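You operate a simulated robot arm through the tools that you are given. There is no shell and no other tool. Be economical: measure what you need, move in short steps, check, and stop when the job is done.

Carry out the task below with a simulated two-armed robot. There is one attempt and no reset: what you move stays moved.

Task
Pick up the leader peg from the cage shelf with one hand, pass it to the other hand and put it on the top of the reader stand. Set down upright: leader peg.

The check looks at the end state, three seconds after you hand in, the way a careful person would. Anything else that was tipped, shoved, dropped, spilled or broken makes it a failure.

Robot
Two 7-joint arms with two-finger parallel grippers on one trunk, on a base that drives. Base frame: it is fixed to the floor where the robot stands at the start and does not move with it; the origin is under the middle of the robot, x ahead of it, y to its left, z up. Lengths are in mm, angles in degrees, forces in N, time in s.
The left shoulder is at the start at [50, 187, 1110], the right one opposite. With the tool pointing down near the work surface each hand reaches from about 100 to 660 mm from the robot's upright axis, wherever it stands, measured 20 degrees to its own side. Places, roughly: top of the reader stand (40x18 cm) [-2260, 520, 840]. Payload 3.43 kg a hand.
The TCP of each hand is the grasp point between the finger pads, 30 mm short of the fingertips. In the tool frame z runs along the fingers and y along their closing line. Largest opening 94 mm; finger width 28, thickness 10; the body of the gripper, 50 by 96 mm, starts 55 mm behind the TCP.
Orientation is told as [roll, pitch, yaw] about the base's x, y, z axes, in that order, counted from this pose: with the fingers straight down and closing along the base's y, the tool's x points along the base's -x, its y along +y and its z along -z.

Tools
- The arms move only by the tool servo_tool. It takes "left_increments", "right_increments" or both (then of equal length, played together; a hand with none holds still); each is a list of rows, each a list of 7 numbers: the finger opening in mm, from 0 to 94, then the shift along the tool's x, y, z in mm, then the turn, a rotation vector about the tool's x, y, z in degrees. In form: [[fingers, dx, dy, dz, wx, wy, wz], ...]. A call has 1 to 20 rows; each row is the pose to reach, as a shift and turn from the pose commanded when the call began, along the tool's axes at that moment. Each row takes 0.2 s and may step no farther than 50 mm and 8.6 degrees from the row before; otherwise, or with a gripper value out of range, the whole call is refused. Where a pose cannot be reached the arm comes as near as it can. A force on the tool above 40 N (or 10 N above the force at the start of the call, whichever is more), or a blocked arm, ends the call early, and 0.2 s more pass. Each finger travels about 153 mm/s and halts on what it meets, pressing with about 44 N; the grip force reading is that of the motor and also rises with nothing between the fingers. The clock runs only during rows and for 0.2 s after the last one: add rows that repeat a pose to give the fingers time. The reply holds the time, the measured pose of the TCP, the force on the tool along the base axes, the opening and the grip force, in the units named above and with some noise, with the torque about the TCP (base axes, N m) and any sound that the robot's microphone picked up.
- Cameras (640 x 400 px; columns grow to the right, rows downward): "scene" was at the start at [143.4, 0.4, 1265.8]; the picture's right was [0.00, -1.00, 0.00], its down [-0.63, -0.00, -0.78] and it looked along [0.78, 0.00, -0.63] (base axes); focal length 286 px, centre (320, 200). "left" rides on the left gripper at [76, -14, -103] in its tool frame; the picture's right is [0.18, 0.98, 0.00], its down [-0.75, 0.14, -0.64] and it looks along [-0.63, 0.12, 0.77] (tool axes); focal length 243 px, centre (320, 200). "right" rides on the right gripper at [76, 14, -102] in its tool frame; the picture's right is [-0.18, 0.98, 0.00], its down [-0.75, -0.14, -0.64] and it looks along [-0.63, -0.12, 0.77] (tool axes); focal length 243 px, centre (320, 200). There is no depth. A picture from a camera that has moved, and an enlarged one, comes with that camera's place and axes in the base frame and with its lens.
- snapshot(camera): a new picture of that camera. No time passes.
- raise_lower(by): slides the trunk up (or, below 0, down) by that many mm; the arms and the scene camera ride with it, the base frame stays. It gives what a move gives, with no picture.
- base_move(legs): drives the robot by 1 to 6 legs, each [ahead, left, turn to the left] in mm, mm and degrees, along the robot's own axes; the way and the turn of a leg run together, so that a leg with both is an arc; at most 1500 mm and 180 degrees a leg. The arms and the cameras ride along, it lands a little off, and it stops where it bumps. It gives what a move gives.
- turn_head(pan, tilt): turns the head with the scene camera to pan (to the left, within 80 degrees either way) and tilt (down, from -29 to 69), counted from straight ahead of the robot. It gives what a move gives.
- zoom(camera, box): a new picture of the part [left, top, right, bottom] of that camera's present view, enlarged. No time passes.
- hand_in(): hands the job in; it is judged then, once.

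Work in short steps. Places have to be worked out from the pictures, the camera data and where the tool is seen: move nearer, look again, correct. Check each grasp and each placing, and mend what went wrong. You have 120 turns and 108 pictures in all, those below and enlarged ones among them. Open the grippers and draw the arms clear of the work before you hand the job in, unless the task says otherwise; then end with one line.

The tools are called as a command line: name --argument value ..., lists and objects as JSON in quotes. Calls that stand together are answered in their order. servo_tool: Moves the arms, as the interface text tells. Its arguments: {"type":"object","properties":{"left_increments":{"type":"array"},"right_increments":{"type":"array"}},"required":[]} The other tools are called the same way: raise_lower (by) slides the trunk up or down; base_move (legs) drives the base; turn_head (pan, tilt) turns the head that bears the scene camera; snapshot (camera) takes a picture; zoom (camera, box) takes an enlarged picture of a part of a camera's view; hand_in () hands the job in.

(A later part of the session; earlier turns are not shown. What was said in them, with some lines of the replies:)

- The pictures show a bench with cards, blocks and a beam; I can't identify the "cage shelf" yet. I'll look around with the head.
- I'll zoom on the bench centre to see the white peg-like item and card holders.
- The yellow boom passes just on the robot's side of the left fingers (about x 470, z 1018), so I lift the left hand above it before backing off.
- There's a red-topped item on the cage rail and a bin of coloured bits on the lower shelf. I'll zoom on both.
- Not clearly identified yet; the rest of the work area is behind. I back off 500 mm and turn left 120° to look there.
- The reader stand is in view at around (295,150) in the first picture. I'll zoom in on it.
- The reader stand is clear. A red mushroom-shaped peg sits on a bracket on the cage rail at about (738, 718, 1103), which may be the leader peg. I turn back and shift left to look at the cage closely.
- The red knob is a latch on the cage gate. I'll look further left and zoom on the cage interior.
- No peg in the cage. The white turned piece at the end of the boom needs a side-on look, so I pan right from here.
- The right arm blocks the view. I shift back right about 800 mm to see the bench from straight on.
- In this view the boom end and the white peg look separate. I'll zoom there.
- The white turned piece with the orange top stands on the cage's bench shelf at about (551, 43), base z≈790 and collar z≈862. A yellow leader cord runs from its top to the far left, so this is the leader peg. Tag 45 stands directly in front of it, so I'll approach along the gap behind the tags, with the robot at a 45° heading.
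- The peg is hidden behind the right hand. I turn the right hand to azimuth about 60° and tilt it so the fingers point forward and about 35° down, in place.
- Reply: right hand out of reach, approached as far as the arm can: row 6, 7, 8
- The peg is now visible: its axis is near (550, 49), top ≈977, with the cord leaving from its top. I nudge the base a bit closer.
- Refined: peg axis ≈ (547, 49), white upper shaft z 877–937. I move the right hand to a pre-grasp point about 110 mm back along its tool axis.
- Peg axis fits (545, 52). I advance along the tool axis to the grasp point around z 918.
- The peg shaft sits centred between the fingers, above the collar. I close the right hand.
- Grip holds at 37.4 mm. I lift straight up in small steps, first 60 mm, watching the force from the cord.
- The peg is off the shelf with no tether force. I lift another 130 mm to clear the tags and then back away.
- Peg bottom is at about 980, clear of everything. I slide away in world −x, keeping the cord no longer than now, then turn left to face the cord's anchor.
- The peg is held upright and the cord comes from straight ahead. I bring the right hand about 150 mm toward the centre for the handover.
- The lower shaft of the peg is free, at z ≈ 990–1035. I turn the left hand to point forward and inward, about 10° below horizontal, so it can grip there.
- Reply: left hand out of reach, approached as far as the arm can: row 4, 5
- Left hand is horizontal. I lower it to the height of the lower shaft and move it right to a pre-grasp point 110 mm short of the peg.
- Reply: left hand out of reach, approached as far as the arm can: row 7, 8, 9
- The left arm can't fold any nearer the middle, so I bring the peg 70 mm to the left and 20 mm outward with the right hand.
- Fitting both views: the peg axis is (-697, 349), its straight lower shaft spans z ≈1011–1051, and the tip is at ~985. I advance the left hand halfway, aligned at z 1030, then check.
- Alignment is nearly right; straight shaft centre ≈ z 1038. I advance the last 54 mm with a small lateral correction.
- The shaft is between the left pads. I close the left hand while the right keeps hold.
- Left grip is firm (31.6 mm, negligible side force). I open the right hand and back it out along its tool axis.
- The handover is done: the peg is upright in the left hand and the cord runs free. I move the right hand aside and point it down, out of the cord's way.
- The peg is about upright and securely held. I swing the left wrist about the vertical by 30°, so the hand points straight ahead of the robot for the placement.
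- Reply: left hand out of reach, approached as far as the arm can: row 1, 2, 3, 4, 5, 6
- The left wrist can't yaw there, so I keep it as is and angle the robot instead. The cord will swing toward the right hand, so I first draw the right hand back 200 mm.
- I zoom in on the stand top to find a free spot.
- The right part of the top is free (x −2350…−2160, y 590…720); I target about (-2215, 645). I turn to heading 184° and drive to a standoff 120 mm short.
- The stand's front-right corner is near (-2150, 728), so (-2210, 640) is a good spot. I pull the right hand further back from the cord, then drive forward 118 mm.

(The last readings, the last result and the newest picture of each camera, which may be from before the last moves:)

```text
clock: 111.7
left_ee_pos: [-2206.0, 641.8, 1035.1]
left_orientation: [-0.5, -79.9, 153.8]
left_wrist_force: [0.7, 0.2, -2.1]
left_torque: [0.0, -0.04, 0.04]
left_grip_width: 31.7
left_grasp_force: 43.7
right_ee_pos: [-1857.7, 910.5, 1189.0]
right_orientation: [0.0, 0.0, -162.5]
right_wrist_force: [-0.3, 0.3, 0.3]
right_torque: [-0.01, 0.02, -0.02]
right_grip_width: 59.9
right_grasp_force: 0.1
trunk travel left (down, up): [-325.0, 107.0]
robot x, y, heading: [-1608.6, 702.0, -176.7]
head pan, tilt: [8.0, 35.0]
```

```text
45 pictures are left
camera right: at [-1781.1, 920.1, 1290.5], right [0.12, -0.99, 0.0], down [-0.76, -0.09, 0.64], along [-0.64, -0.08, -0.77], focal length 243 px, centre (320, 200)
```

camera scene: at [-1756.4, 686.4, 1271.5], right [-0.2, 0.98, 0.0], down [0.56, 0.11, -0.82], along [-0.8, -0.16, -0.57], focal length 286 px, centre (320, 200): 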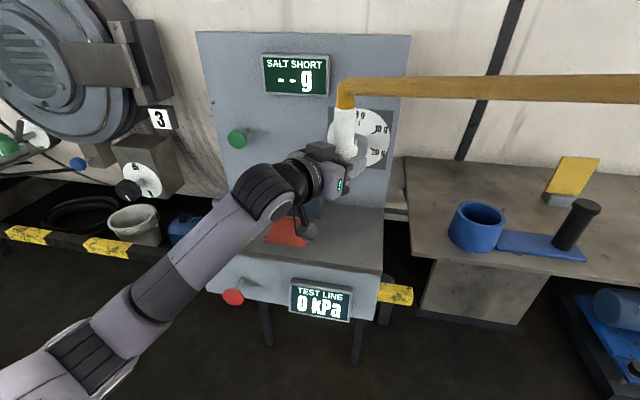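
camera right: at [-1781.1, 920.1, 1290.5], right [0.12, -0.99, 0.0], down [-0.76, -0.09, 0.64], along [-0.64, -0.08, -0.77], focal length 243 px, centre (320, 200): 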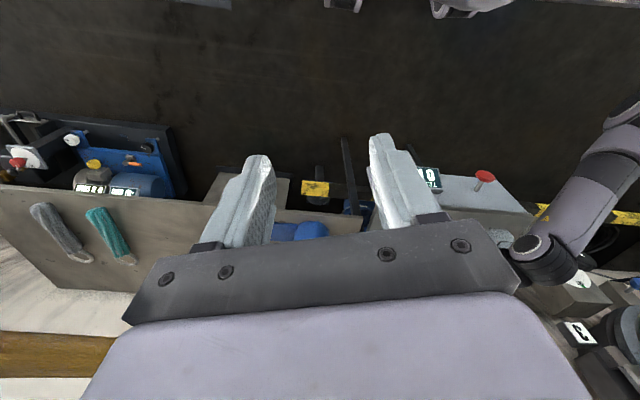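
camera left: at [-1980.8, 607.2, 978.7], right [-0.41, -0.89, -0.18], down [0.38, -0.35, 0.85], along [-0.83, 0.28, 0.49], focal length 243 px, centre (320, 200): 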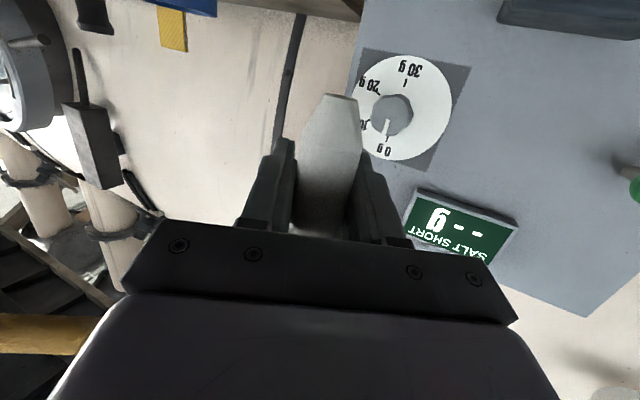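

The cord is clear of the right arm. I shift the peg back 11 mm so the hand's camera clears the stand's front edge (≈ −2145), then lower the trunk 100 mm.

servo_tool --left_increments '[[10, 2, -5, -10, 0, 0, 0], [10, 2, -5, -10, 0, 0, 0]]'

raise_lower --by -100

snapshot --camera "scene"

snapshot --camera "left"

```text
clock: 112.3
left_ee_pos: [-2206.9, 641.0, 1035.9]
left_orientation: [-0.3, -80.0, 153.6]
left_wrist_force: [-0.2, -1.3, -2.0]
left_torque: [0.03, -0.02, 0.0]
left_grip_width: 31.3
left_grasp_force: 44.0
left hand out of reach, approached as far as the arm can: row 1, 2
right_ee_pos: [-1856.4, 910.8, 1188.3]
right_orientation: [0.0, 0.0, -162.7]
right_wrist_force: [-0.5, 0.1, 0.4]
right_torque: [-0.01, 0.01, -0.02]
right_grip_width: 59.9
right_grasp_force: 0.1
trunk travel left (down, up): [-325.0, 107.0]
robot x, y, heading: [-1608.2, 708.9, -176.8]
head pan, tilt: [8.0, 35.0]
```

```text
clock: 113.6
left_ee_pos: [-2206.8, 641.9, 935.8]
left_orientation: [-0.2, -80.0, 153.7]
left_wrist_force: [0.6, -0.8, -0.6]
left_torque: [-0.01, 0.01, -0.02]
left_grip_width: 31.6
left_grasp_force: 43.9
right_ee_pos: [-1857.6, 909.6, 1088.5]
right_orientation: [0.1, -0.1, -162.6]
right_wrist_force: [-0.2, 0.6, 0.3]
right_torque: [0.02, -0.01, 0.01]
right_grip_width: 60.2
right_grasp_force: 0.1
trunk travel left (down, up): [-225.0, 207.0]
robot x, y, heading: [-1610.1, 707.4, -176.5]
head pan, tilt: [8.0, 35.0]
```

```text
44 pictures are left
camera scene: at [-1756.2, 686.4, 1171.5], right [-0.2, 0.98, 0.0], down [0.56, 0.11, -0.82], along [-0.8, -0.16, -0.57], focal length 286 px, centre (320, 200)
```

scene: 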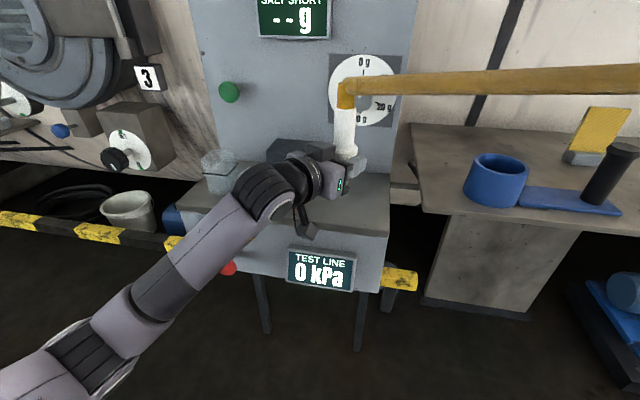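

```text
43 pictures are left
camera left: at [-2098.1, 600.9, 878.9], right [-0.41, -0.89, -0.18], down [0.38, -0.35, 0.85], along [-0.83, 0.28, 0.49], focal length 243 px, centre (320, 200)
```

left: 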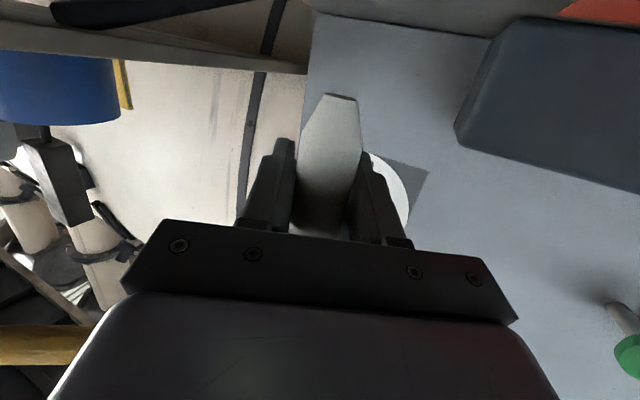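

The arm is at its limit, so I use the base for the small back-off: 10 mm.

base_move --legs '[[-10, 0, 0]]'

raise_lower --by -25

turn_head --pan 8 --tilt 40

zoom --camera "scene" --box '[250, 60, 450, 230]'

snapshot --camera "left"

```text
clock: 114.3
left_ee_pos: [-2197.3, 640.4, 937.4]
left_orientation: [-0.2, -80.0, 153.8]
left_wrist_force: [0.3, 0.0, -0.7]
left_torque: [0.01, 0.01, 0.02]
left_grip_width: 31.7
left_grasp_force: 44.0
right_ee_pos: [-1846.7, 910.5, 1088.3]
right_orientation: [-0.1, 0.1, -162.6]
right_wrist_force: [-0.4, -0.7, -0.1]
right_torque: [-0.02, -0.03, 0.01]
right_grip_width: 59.8
right_grasp_force: 0.1
trunk travel left (down, up): [-225.0, 207.0]
robot x, y, heading: [-1602.7, 706.8, -176.4]
head pan, tilt: [8.0, 35.0]
```

```text
clock: 115.0
left_ee_pos: [-2195.8, 641.1, 911.6]
left_orientation: [-0.4, -80.0, 153.8]
left_wrist_force: [0.3, -0.1, -1.9]
left_torque: [-0.03, -0.01, -0.03]
left_grip_width: 31.4
left_grasp_force: 43.6
right_ee_pos: [-1848.1, 911.4, 1063.9]
right_orientation: [-0.1, 0.0, -162.7]
right_wrist_force: [-0.8, -0.3, 0.4]
right_torque: [-0.02, -0.02, -0.03]
right_grip_width: 60.2
right_grasp_force: 0.0
trunk travel left (down, up): [-200.0, 232.0]
robot x, y, heading: [-1599.9, 709.5, -176.7]
head pan, tilt: [8.0, 35.0]
```

```text
clock: 115.7
left_ee_pos: [-2197.5, 643.1, 912.0]
left_orientation: [-0.3, -80.0, 153.7]
left_wrist_force: [-0.7, -0.1, -1.3]
left_torque: [0.02, 0.04, 0.02]
left_grip_width: 31.5
left_grasp_force: 44.4
right_ee_pos: [-1847.2, 911.8, 1062.7]
right_orientation: [0.0, 0.0, -162.5]
right_wrist_force: [0.1, 0.3, 0.5]
right_torque: [-0.02, 0.04, 0.04]
right_grip_width: 60.0
right_grasp_force: 0.0
trunk travel left (down, up): [-200.0, 232.0]
robot x, y, heading: [-1603.1, 702.0, -176.6]
head pan, tilt: [8.0, 40.0]
```

```text
2.35 times, centred on (350, 145) of scene
camera zoom: at [-1743.4, 687.6, 1139.0], right [-0.2, 0.98, 0.0], down [0.63, 0.13, -0.77], along [-0.75, -0.15, -0.64], focal length 673 px, centre (249, 329)
```

zoom: 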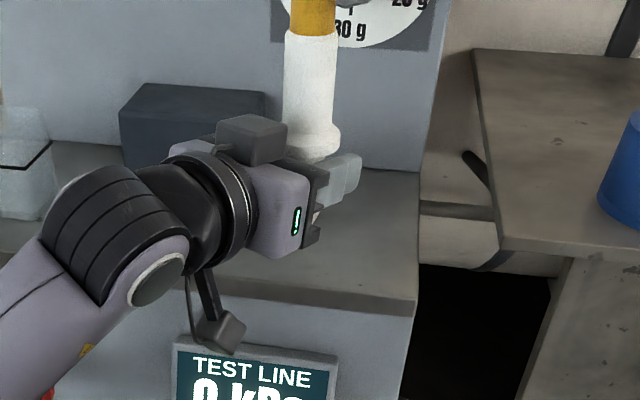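

```text
41 pictures are left
camera left: at [-2088.2, 601.5, 853.8], right [-0.41, -0.89, -0.18], down [0.38, -0.35, 0.85], along [-0.83, 0.28, 0.49], focal length 243 px, centre (320, 200)
```

left: 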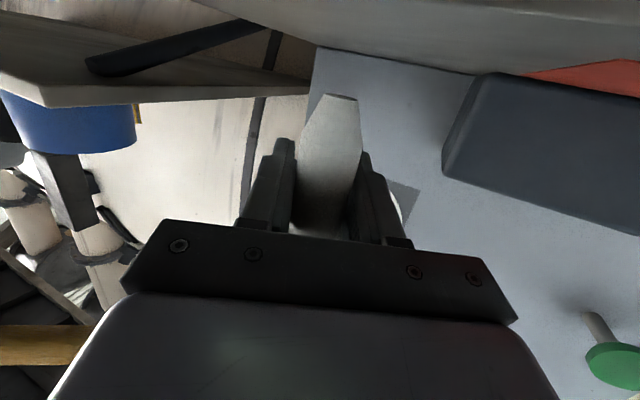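

The hand's camera hangs in front of the stand's face and the peg tip is still above the surface. I lower in small steps and watch the vertical force.

raise_lower --by -12

snapshot --camera "left"

raise_lower --by -4

```text
clock: 116.3
left_ee_pos: [-2196.8, 641.2, 898.8]
left_orientation: [-0.3, -79.9, 153.8]
left_wrist_force: [0.0, -0.1, -1.7]
left_torque: [0.0, -0.01, 0.0]
left_grip_width: 31.6
left_grasp_force: 44.1
right_ee_pos: [-1847.0, 911.7, 1050.9]
right_orientation: [0.0, 0.0, -162.5]
right_wrist_force: [-0.4, -0.8, -0.6]
right_torque: [0.01, -0.03, 0.02]
right_grip_width: 60.0
right_grasp_force: 0.1
trunk travel left (down, up): [-188.0, 244.0]
robot x, y, heading: [-1602.7, 708.0, -176.6]
head pan, tilt: [8.0, 40.0]
```

```text
40 pictures are left
camera left: at [-2088.1, 601.4, 841.8], right [-0.41, -0.89, -0.18], down [0.38, -0.35, 0.85], along [-0.83, 0.28, 0.49], focal length 243 px, centre (320, 200)
```

left: 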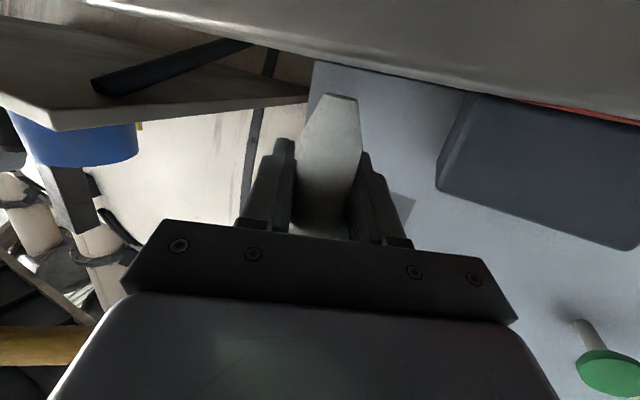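

```text
clock: 116.8
left_ee_pos: [-2196.4, 642.0, 895.2]
left_orientation: [-0.4, -80.0, 153.8]
left_wrist_force: [-1.0, -0.2, -1.0]
left_torque: [0.02, 0.06, 0.02]
left_grip_width: 31.7
left_grasp_force: 43.7
right_ee_pos: [-1848.1, 910.3, 1047.1]
right_orientation: [0.0, 0.1, -162.5]
right_wrist_force: [0.1, 0.3, -0.1]
right_torque: [-0.02, 0.01, 0.01]
right_grip_width: 60.0
right_grasp_force: 0.1
trunk travel left (down, up): [-184.0, 248.0]
robot x, y, heading: [-1598.9, 705.6, -176.7]
head pan, tilt: [8.0, 40.0]
```

About 6 mm of gap should remain. I continue downward in small steps.

raise_lower --by -4

snapshot --camera "left"

raise_lower --by -2

```text
clock: 117.4
left_ee_pos: [-2197.5, 641.2, 891.6]
left_orientation: [-0.3, -79.9, 153.9]
left_wrist_force: [-0.4, 0.9, -1.5]
left_torque: [0.01, -0.01, -0.02]
left_grip_width: 31.3
left_grasp_force: 43.3
right_ee_pos: [-1847.1, 911.2, 1042.8]
right_orientation: [-0.1, 0.0, -162.5]
right_wrist_force: [-0.3, -0.6, 0.4]
right_torque: [0.03, -0.01, -0.01]
right_grip_width: 59.7
right_grasp_force: 0.1
trunk travel left (down, up): [-180.0, 252.0]
robot x, y, heading: [-1598.6, 709.7, -176.6]
head pan, tilt: [8.0, 40.0]
```

```text
39 pictures are left
camera left: at [-2088.1, 601.5, 833.8], right [-0.41, -0.89, -0.18], down [0.38, -0.35, 0.85], along [-0.83, 0.28, 0.49], focal length 243 px, centre (320, 200)
```

left: 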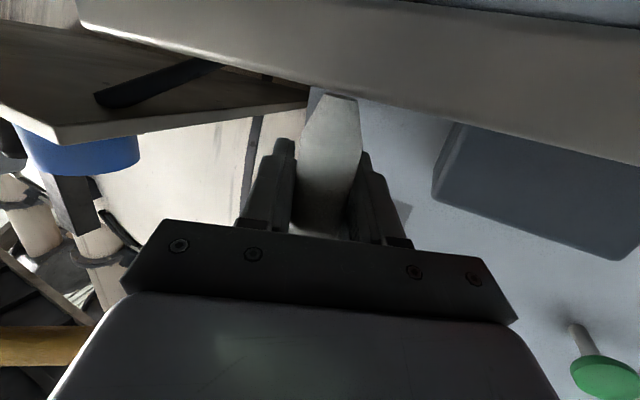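

```text
clock: 117.9
left_ee_pos: [-2196.3, 641.7, 888.7]
left_orientation: [-0.3, -80.0, 153.8]
left_wrist_force: [0.9, 0.1, -1.3]
left_torque: [-0.01, 0.01, 0.04]
left_grip_width: 31.3
left_grasp_force: 43.6
right_ee_pos: [-1847.9, 910.9, 1041.2]
right_orientation: [0.0, -0.1, -162.6]
right_wrist_force: [-0.2, 0.7, -0.2]
right_torque: [0.01, 0.0, 0.0]
right_grip_width: 59.8
right_grasp_force: 0.0
trunk travel left (down, up): [-178.0, 254.0]
robot x, y, heading: [-1603.6, 709.9, -176.8]
head pan, tilt: [8.0, 40.0]
```

No contact yet; I estimate ~3 mm left and continue in 2 mm steps.

raise_lower --by -2

raise_lower --by -1.5

```text
clock: 118.4
left_ee_pos: [-2195.6, 640.2, 887.7]
left_orientation: [-0.3, -80.0, 153.8]
left_wrist_force: [-0.1, 0.2, -1.2]
left_torque: [-0.01, -0.03, -0.02]
left_grip_width: 31.6
left_grasp_force: 43.7
right_ee_pos: [-1848.1, 910.3, 1039.2]
right_orientation: [0.0, -0.1, -162.5]
right_wrist_force: [-0.1, -0.5, 0.4]
right_torque: [0.03, -0.01, 0.01]
right_grip_width: 59.9
right_grasp_force: 0.1
trunk travel left (down, up): [-176.0, 256.0]
robot x, y, heading: [-1599.5, 707.6, -176.6]
head pan, tilt: [8.0, 40.0]
```

```text
clock: 118.9
left_ee_pos: [-2195.9, 640.6, 886.4]
left_orientation: [-0.2, -80.1, 153.6]
left_wrist_force: [-0.5, -0.8, 0.8]
left_torque: [-0.01, 0.0, -0.01]
left_grip_width: 31.6
left_grasp_force: 44.0
right_ee_pos: [-1847.4, 912.3, 1037.9]
right_orientation: [0.0, 0.0, -162.6]
right_wrist_force: [-0.9, -0.6, -0.5]
right_torque: [-0.04, -0.04, 0.0]
right_grip_width: 60.0
right_grasp_force: 0.1
trunk travel left (down, up): [-175.0, 257.0]
robot x, y, heading: [-1598.6, 708.9, -176.6]
head pan, tilt: [8.0, 40.0]
```

The vertical force may be just turning, so I go 1 mm at a time.

raise_lower --by -1

raise_lower --by -1

```text
clock: 119.4
left_ee_pos: [-2196.2, 641.8, 885.9]
left_orientation: [0.0, -80.1, 153.5]
left_wrist_force: [-2.4, -0.2, 5.5]
left_torque: [-0.04, 0.04, -0.01]
left_grip_width: 31.6
left_grasp_force: 43.9
right_ee_pos: [-1847.7, 911.7, 1037.5]
right_orientation: [0.0, 0.0, -162.6]
right_wrist_force: [-0.1, 0.1, 0.7]
right_torque: [-0.03, 0.01, -0.01]
right_grip_width: 60.0
right_grasp_force: 0.0
trunk travel left (down, up): [-174.0, 258.0]
robot x, y, heading: [-1600.1, 703.3, -176.4]
head pan, tilt: [8.0, 40.0]
```

```text
clock: 119.9
left_ee_pos: [-2195.1, 641.0, 887.6]
left_orientation: [0.0, -80.3, 153.3]
left_wrist_force: [-3.5, 0.4, 12.2]
left_torque: [-0.05, 0.06, -0.04]
left_grip_width: 31.4
left_grasp_force: 44.2
right_ee_pos: [-1848.3, 911.8, 1036.4]
right_orientation: [0.0, 0.1, -162.6]
right_wrist_force: [0.3, 0.0, 0.6]
right_torque: [-0.04, -0.03, -0.02]
right_grip_width: 60.3
right_grasp_force: 0.1
trunk travel left (down, up): [-173.0, 259.0]
robot x, y, heading: [-1598.8, 705.3, -176.7]
head pan, tilt: [8.0, 40.0]
```

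Contact: the peg is on the surface with 12 N. I ease up 1 mm and check that it's vertical before release.

raise_lower --by 1.5

turn_head --pan 8 --tilt 22

zoom --camera "scene" --box '[260, 100, 440, 280]'

```text
clock: 120.5
left_ee_pos: [-2195.9, 640.5, 886.3]
left_orientation: [-0.2, -80.0, 153.5]
left_wrist_force: [-4.1, -0.5, 11.6]
left_torque: [-0.08, 0.12, 0.0]
left_grip_width: 31.7
left_grasp_force: 44.2
right_ee_pos: [-1845.7, 912.9, 1037.5]
right_orientation: [0.0, -0.1, -162.6]
right_wrist_force: [-0.3, 0.0, -0.1]
right_torque: [0.01, 0.0, 0.01]
right_grip_width: 60.2
right_grasp_force: 0.1
trunk travel left (down, up): [-174.0, 258.0]
robot x, y, heading: [-1602.1, 707.5, -176.7]
head pan, tilt: [8.0, 40.0]
```

```text
clock: 121.3
left_ee_pos: [-2196.1, 641.1, 886.4]
left_orientation: [-0.2, -80.1, 153.5]
left_wrist_force: [-4.5, -0.4, 13.5]
left_torque: [-0.05, 0.11, -0.01]
left_grip_width: 31.5
left_grasp_force: 43.7
right_ee_pos: [-1846.6, 911.1, 1037.1]
right_orientation: [0.0, 0.0, -162.6]
right_wrist_force: [0.7, 0.5, 0.6]
right_torque: [-0.03, 0.04, -0.01]
right_grip_width: 60.0
right_grasp_force: 0.1
trunk travel left (down, up): [-174.0, 258.0]
robot x, y, heading: [-1604.4, 707.0, -176.7]
head pan, tilt: [8.0, 22.0]
```

```text
2.22 times, centred on (350, 190) of scene
camera zoom: at [-1750.2, 686.1, 1141.2], right [-0.2, 0.98, 0.0], down [0.37, 0.07, -0.93], along [-0.91, -0.18, -0.37], focal length 636 px, centre (253, 222)
```

zoom: 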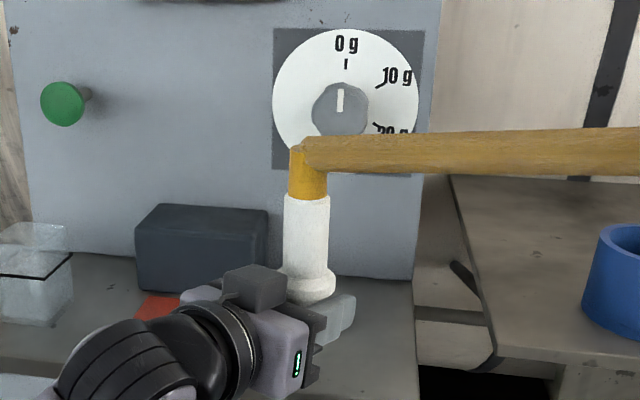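

The peg matches the true vertical in the picture. I relieve a bit more pressure, then open the left hand.

raise_lower --by 1

servo_tool --left_increments '[[36, 0, 0, 0, 0, 0, 0], [44, 0, 0, 0, 0, 0, 0], [60, 0, 0, 0, 0, 0, 0], [75, 0, 0, 0, 0, 0, 0], [75, 0, 0, 0, 0, 0, 0]]'

zoom --camera "scene" --box '[260, 100, 440, 280]'

snapshot --camera "left"

```text
clock: 121.8
left_ee_pos: [-2196.5, 639.9, 885.7]
left_orientation: [-0.2, -80.1, 153.7]
left_wrist_force: [-2.9, -0.1, 9.2]
left_torque: [-0.03, 0.1, 0.02]
left_grip_width: 31.3
left_grasp_force: 44.2
right_ee_pos: [-1847.7, 912.8, 1038.6]
right_orientation: [0.0, 0.0, -162.7]
right_wrist_force: [0.6, -0.2, -0.3]
right_torque: [0.0, -0.02, 0.0]
right_grip_width: 60.3
right_grasp_force: 0.0
trunk travel left (down, up): [-175.0, 257.0]
robot x, y, heading: [-1597.9, 707.3, -176.7]
head pan, tilt: [8.0, 22.0]
```

```text
clock: 123.0
left_ee_pos: [-2195.4, 642.8, 886.9]
left_orientation: [-0.4, -80.0, 153.8]
left_wrist_force: [0.6, 0.3, 0.2]
left_torque: [-0.03, -0.01, 0.01]
left_grip_width: 75.3
left_grasp_force: 0.0
right_ee_pos: [-1847.0, 910.1, 1038.5]
right_orientation: [0.0, 0.0, -162.6]
right_wrist_force: [-0.4, -0.7, 0.3]
right_torque: [-0.01, -0.04, 0.01]
right_grip_width: 60.1
right_grasp_force: 0.1
trunk travel left (down, up): [-175.0, 257.0]
robot x, y, heading: [-1598.9, 709.4, -176.5]
head pan, tilt: [8.0, 22.0]
```

```text
2.22 times, centred on (350, 190) of scene
camera zoom: at [-1750.9, 686.0, 1142.1], right [-0.2, 0.98, 0.0], down [0.37, 0.07, -0.93], along [-0.91, -0.18, -0.37], focal length 636 px, centre (253, 222)
```

zoom: 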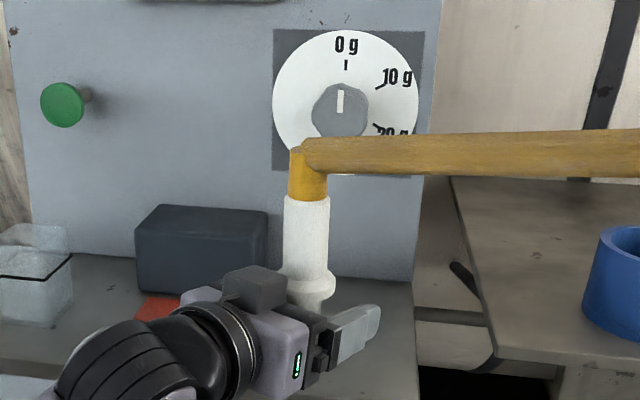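

```text
36 pictures are left
camera left: at [-2088.1, 601.5, 828.9], right [-0.41, -0.89, -0.18], down [0.38, -0.35, 0.85], along [-0.83, 0.28, 0.49], focal length 243 px, centre (320, 200)
```

left: 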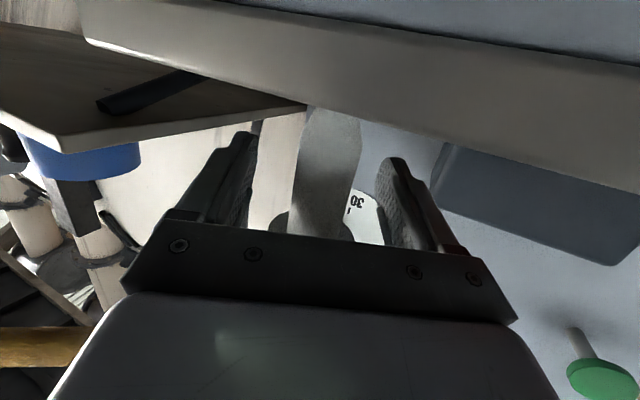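

The peg stands on its own, upright. I withdraw the open left hand along its pointing direction, using the base.

base_move --legs '[[-130, 74, 0]]'

snapshot --camera "scene"

```text
clock: 124.3
left_ee_pos: [-2060.5, 576.1, 886.2]
left_orientation: [-0.3, -79.9, 153.7]
left_wrist_force: [-0.6, -0.1, -0.3]
left_torque: [0.01, 0.02, 0.01]
left_grip_width: 75.1
left_grasp_force: 0.0
right_ee_pos: [-1711.9, 844.6, 1038.8]
right_orientation: [0.0, 0.0, -162.7]
right_wrist_force: [0.3, 0.3, 0.1]
right_torque: [-0.01, -0.01, 0.01]
right_grip_width: 60.2
right_grasp_force: 0.1
trunk travel left (down, up): [-175.0, 257.0]
robot x, y, heading: [-1462.9, 638.4, -176.7]
head pan, tilt: [8.0, 22.0]
```

```text
35 pictures are left
camera scene: at [-1615.2, 619.7, 1142.1], right [-0.2, 0.98, 0.0], down [0.37, 0.07, -0.93], along [-0.91, -0.18, -0.37], focal length 286 px, centre (320, 200)
```

scene: 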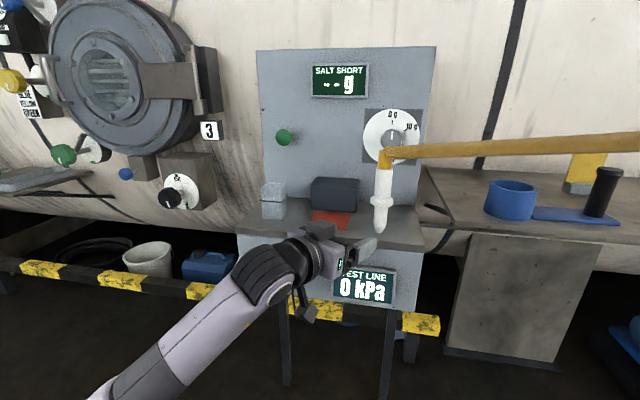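

The peg stands free. I back further away and check it closely.

base_move --legs '[[-250, 0, 0]]'

turn_head --pan -8 --tilt 18

zoom --camera "scene" --box '[210, 110, 430, 250]'

snapshot --camera "scene"

```text
clock: 126.2
left_ee_pos: [-1817.5, 590.9, 885.9]
left_orientation: [-0.3, -80.1, 153.6]
left_wrist_force: [0.0, 0.0, 0.0]
left_torque: [-0.01, -0.02, -0.01]
left_grip_width: 75.0
left_grasp_force: 0.0
right_ee_pos: [-1466.7, 859.5, 1038.8]
right_orientation: [0.0, 0.0, -162.6]
right_wrist_force: [0.9, 0.3, -0.6]
right_torque: [0.03, 0.03, 0.04]
right_grip_width: 59.9
right_grasp_force: 0.1
trunk travel left (down, up): [-175.0, 257.0]
robot x, y, heading: [-1221.0, 652.7, -176.8]
head pan, tilt: [8.0, 22.0]
```

```text
clock: 126.9
left_ee_pos: [-1816.1, 589.3, 886.9]
left_orientation: [-0.4, -80.0, 153.7]
left_wrist_force: [0.1, -0.2, 0.5]
left_torque: [-0.04, 0.01, 0.0]
left_grip_width: 75.2
left_grasp_force: 0.0
right_ee_pos: [-1466.9, 858.8, 1037.4]
right_orientation: [0.0, 0.0, -162.7]
right_wrist_force: [1.1, 0.5, 0.4]
right_torque: [0.0, 0.01, -0.01]
right_grip_width: 60.0
right_grasp_force: 0.1
trunk travel left (down, up): [-175.0, 257.0]
robot x, y, heading: [-1221.9, 653.5, -176.9]
head pan, tilt: [-8.0, 18.0]
```

```text
2.86 times, centred on (320, 180) of scene
camera zoom: at [-1372.9, 659.6, 1148.6], right [0.08, 1.0, 0.0], down [0.31, -0.03, -0.95], along [-0.95, 0.08, -0.31], focal length 817 px, centre (320, 257)
```

zoom: 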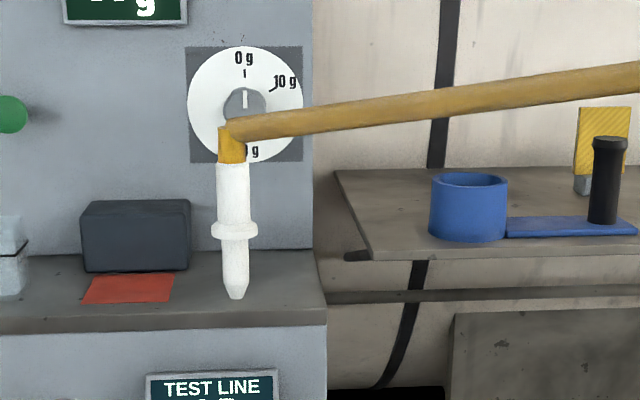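

```text
33 pictures are left
camera scene: at [-1372.9, 659.6, 1148.6], right [0.08, 1.0, 0.0], down [0.31, -0.03, -0.95], along [-0.95, 0.08, -0.31], focal length 286 px, centre (320, 200)
```

scene: 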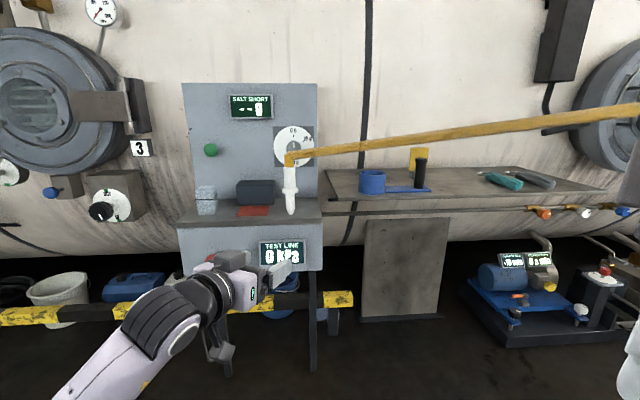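

The peg stands upright and stable on the right part of the stand top. Both hands are open and empty, and both arms are clear, so I hand in.

hand_in

```text
The job is handed in.
```

I picked the leader peg up from the cage shelf with the right hand and passed it to the left. It now stands upright on the right side of the reader stand's top, with its cord still attached. Nothing else was seen to be disturbed.
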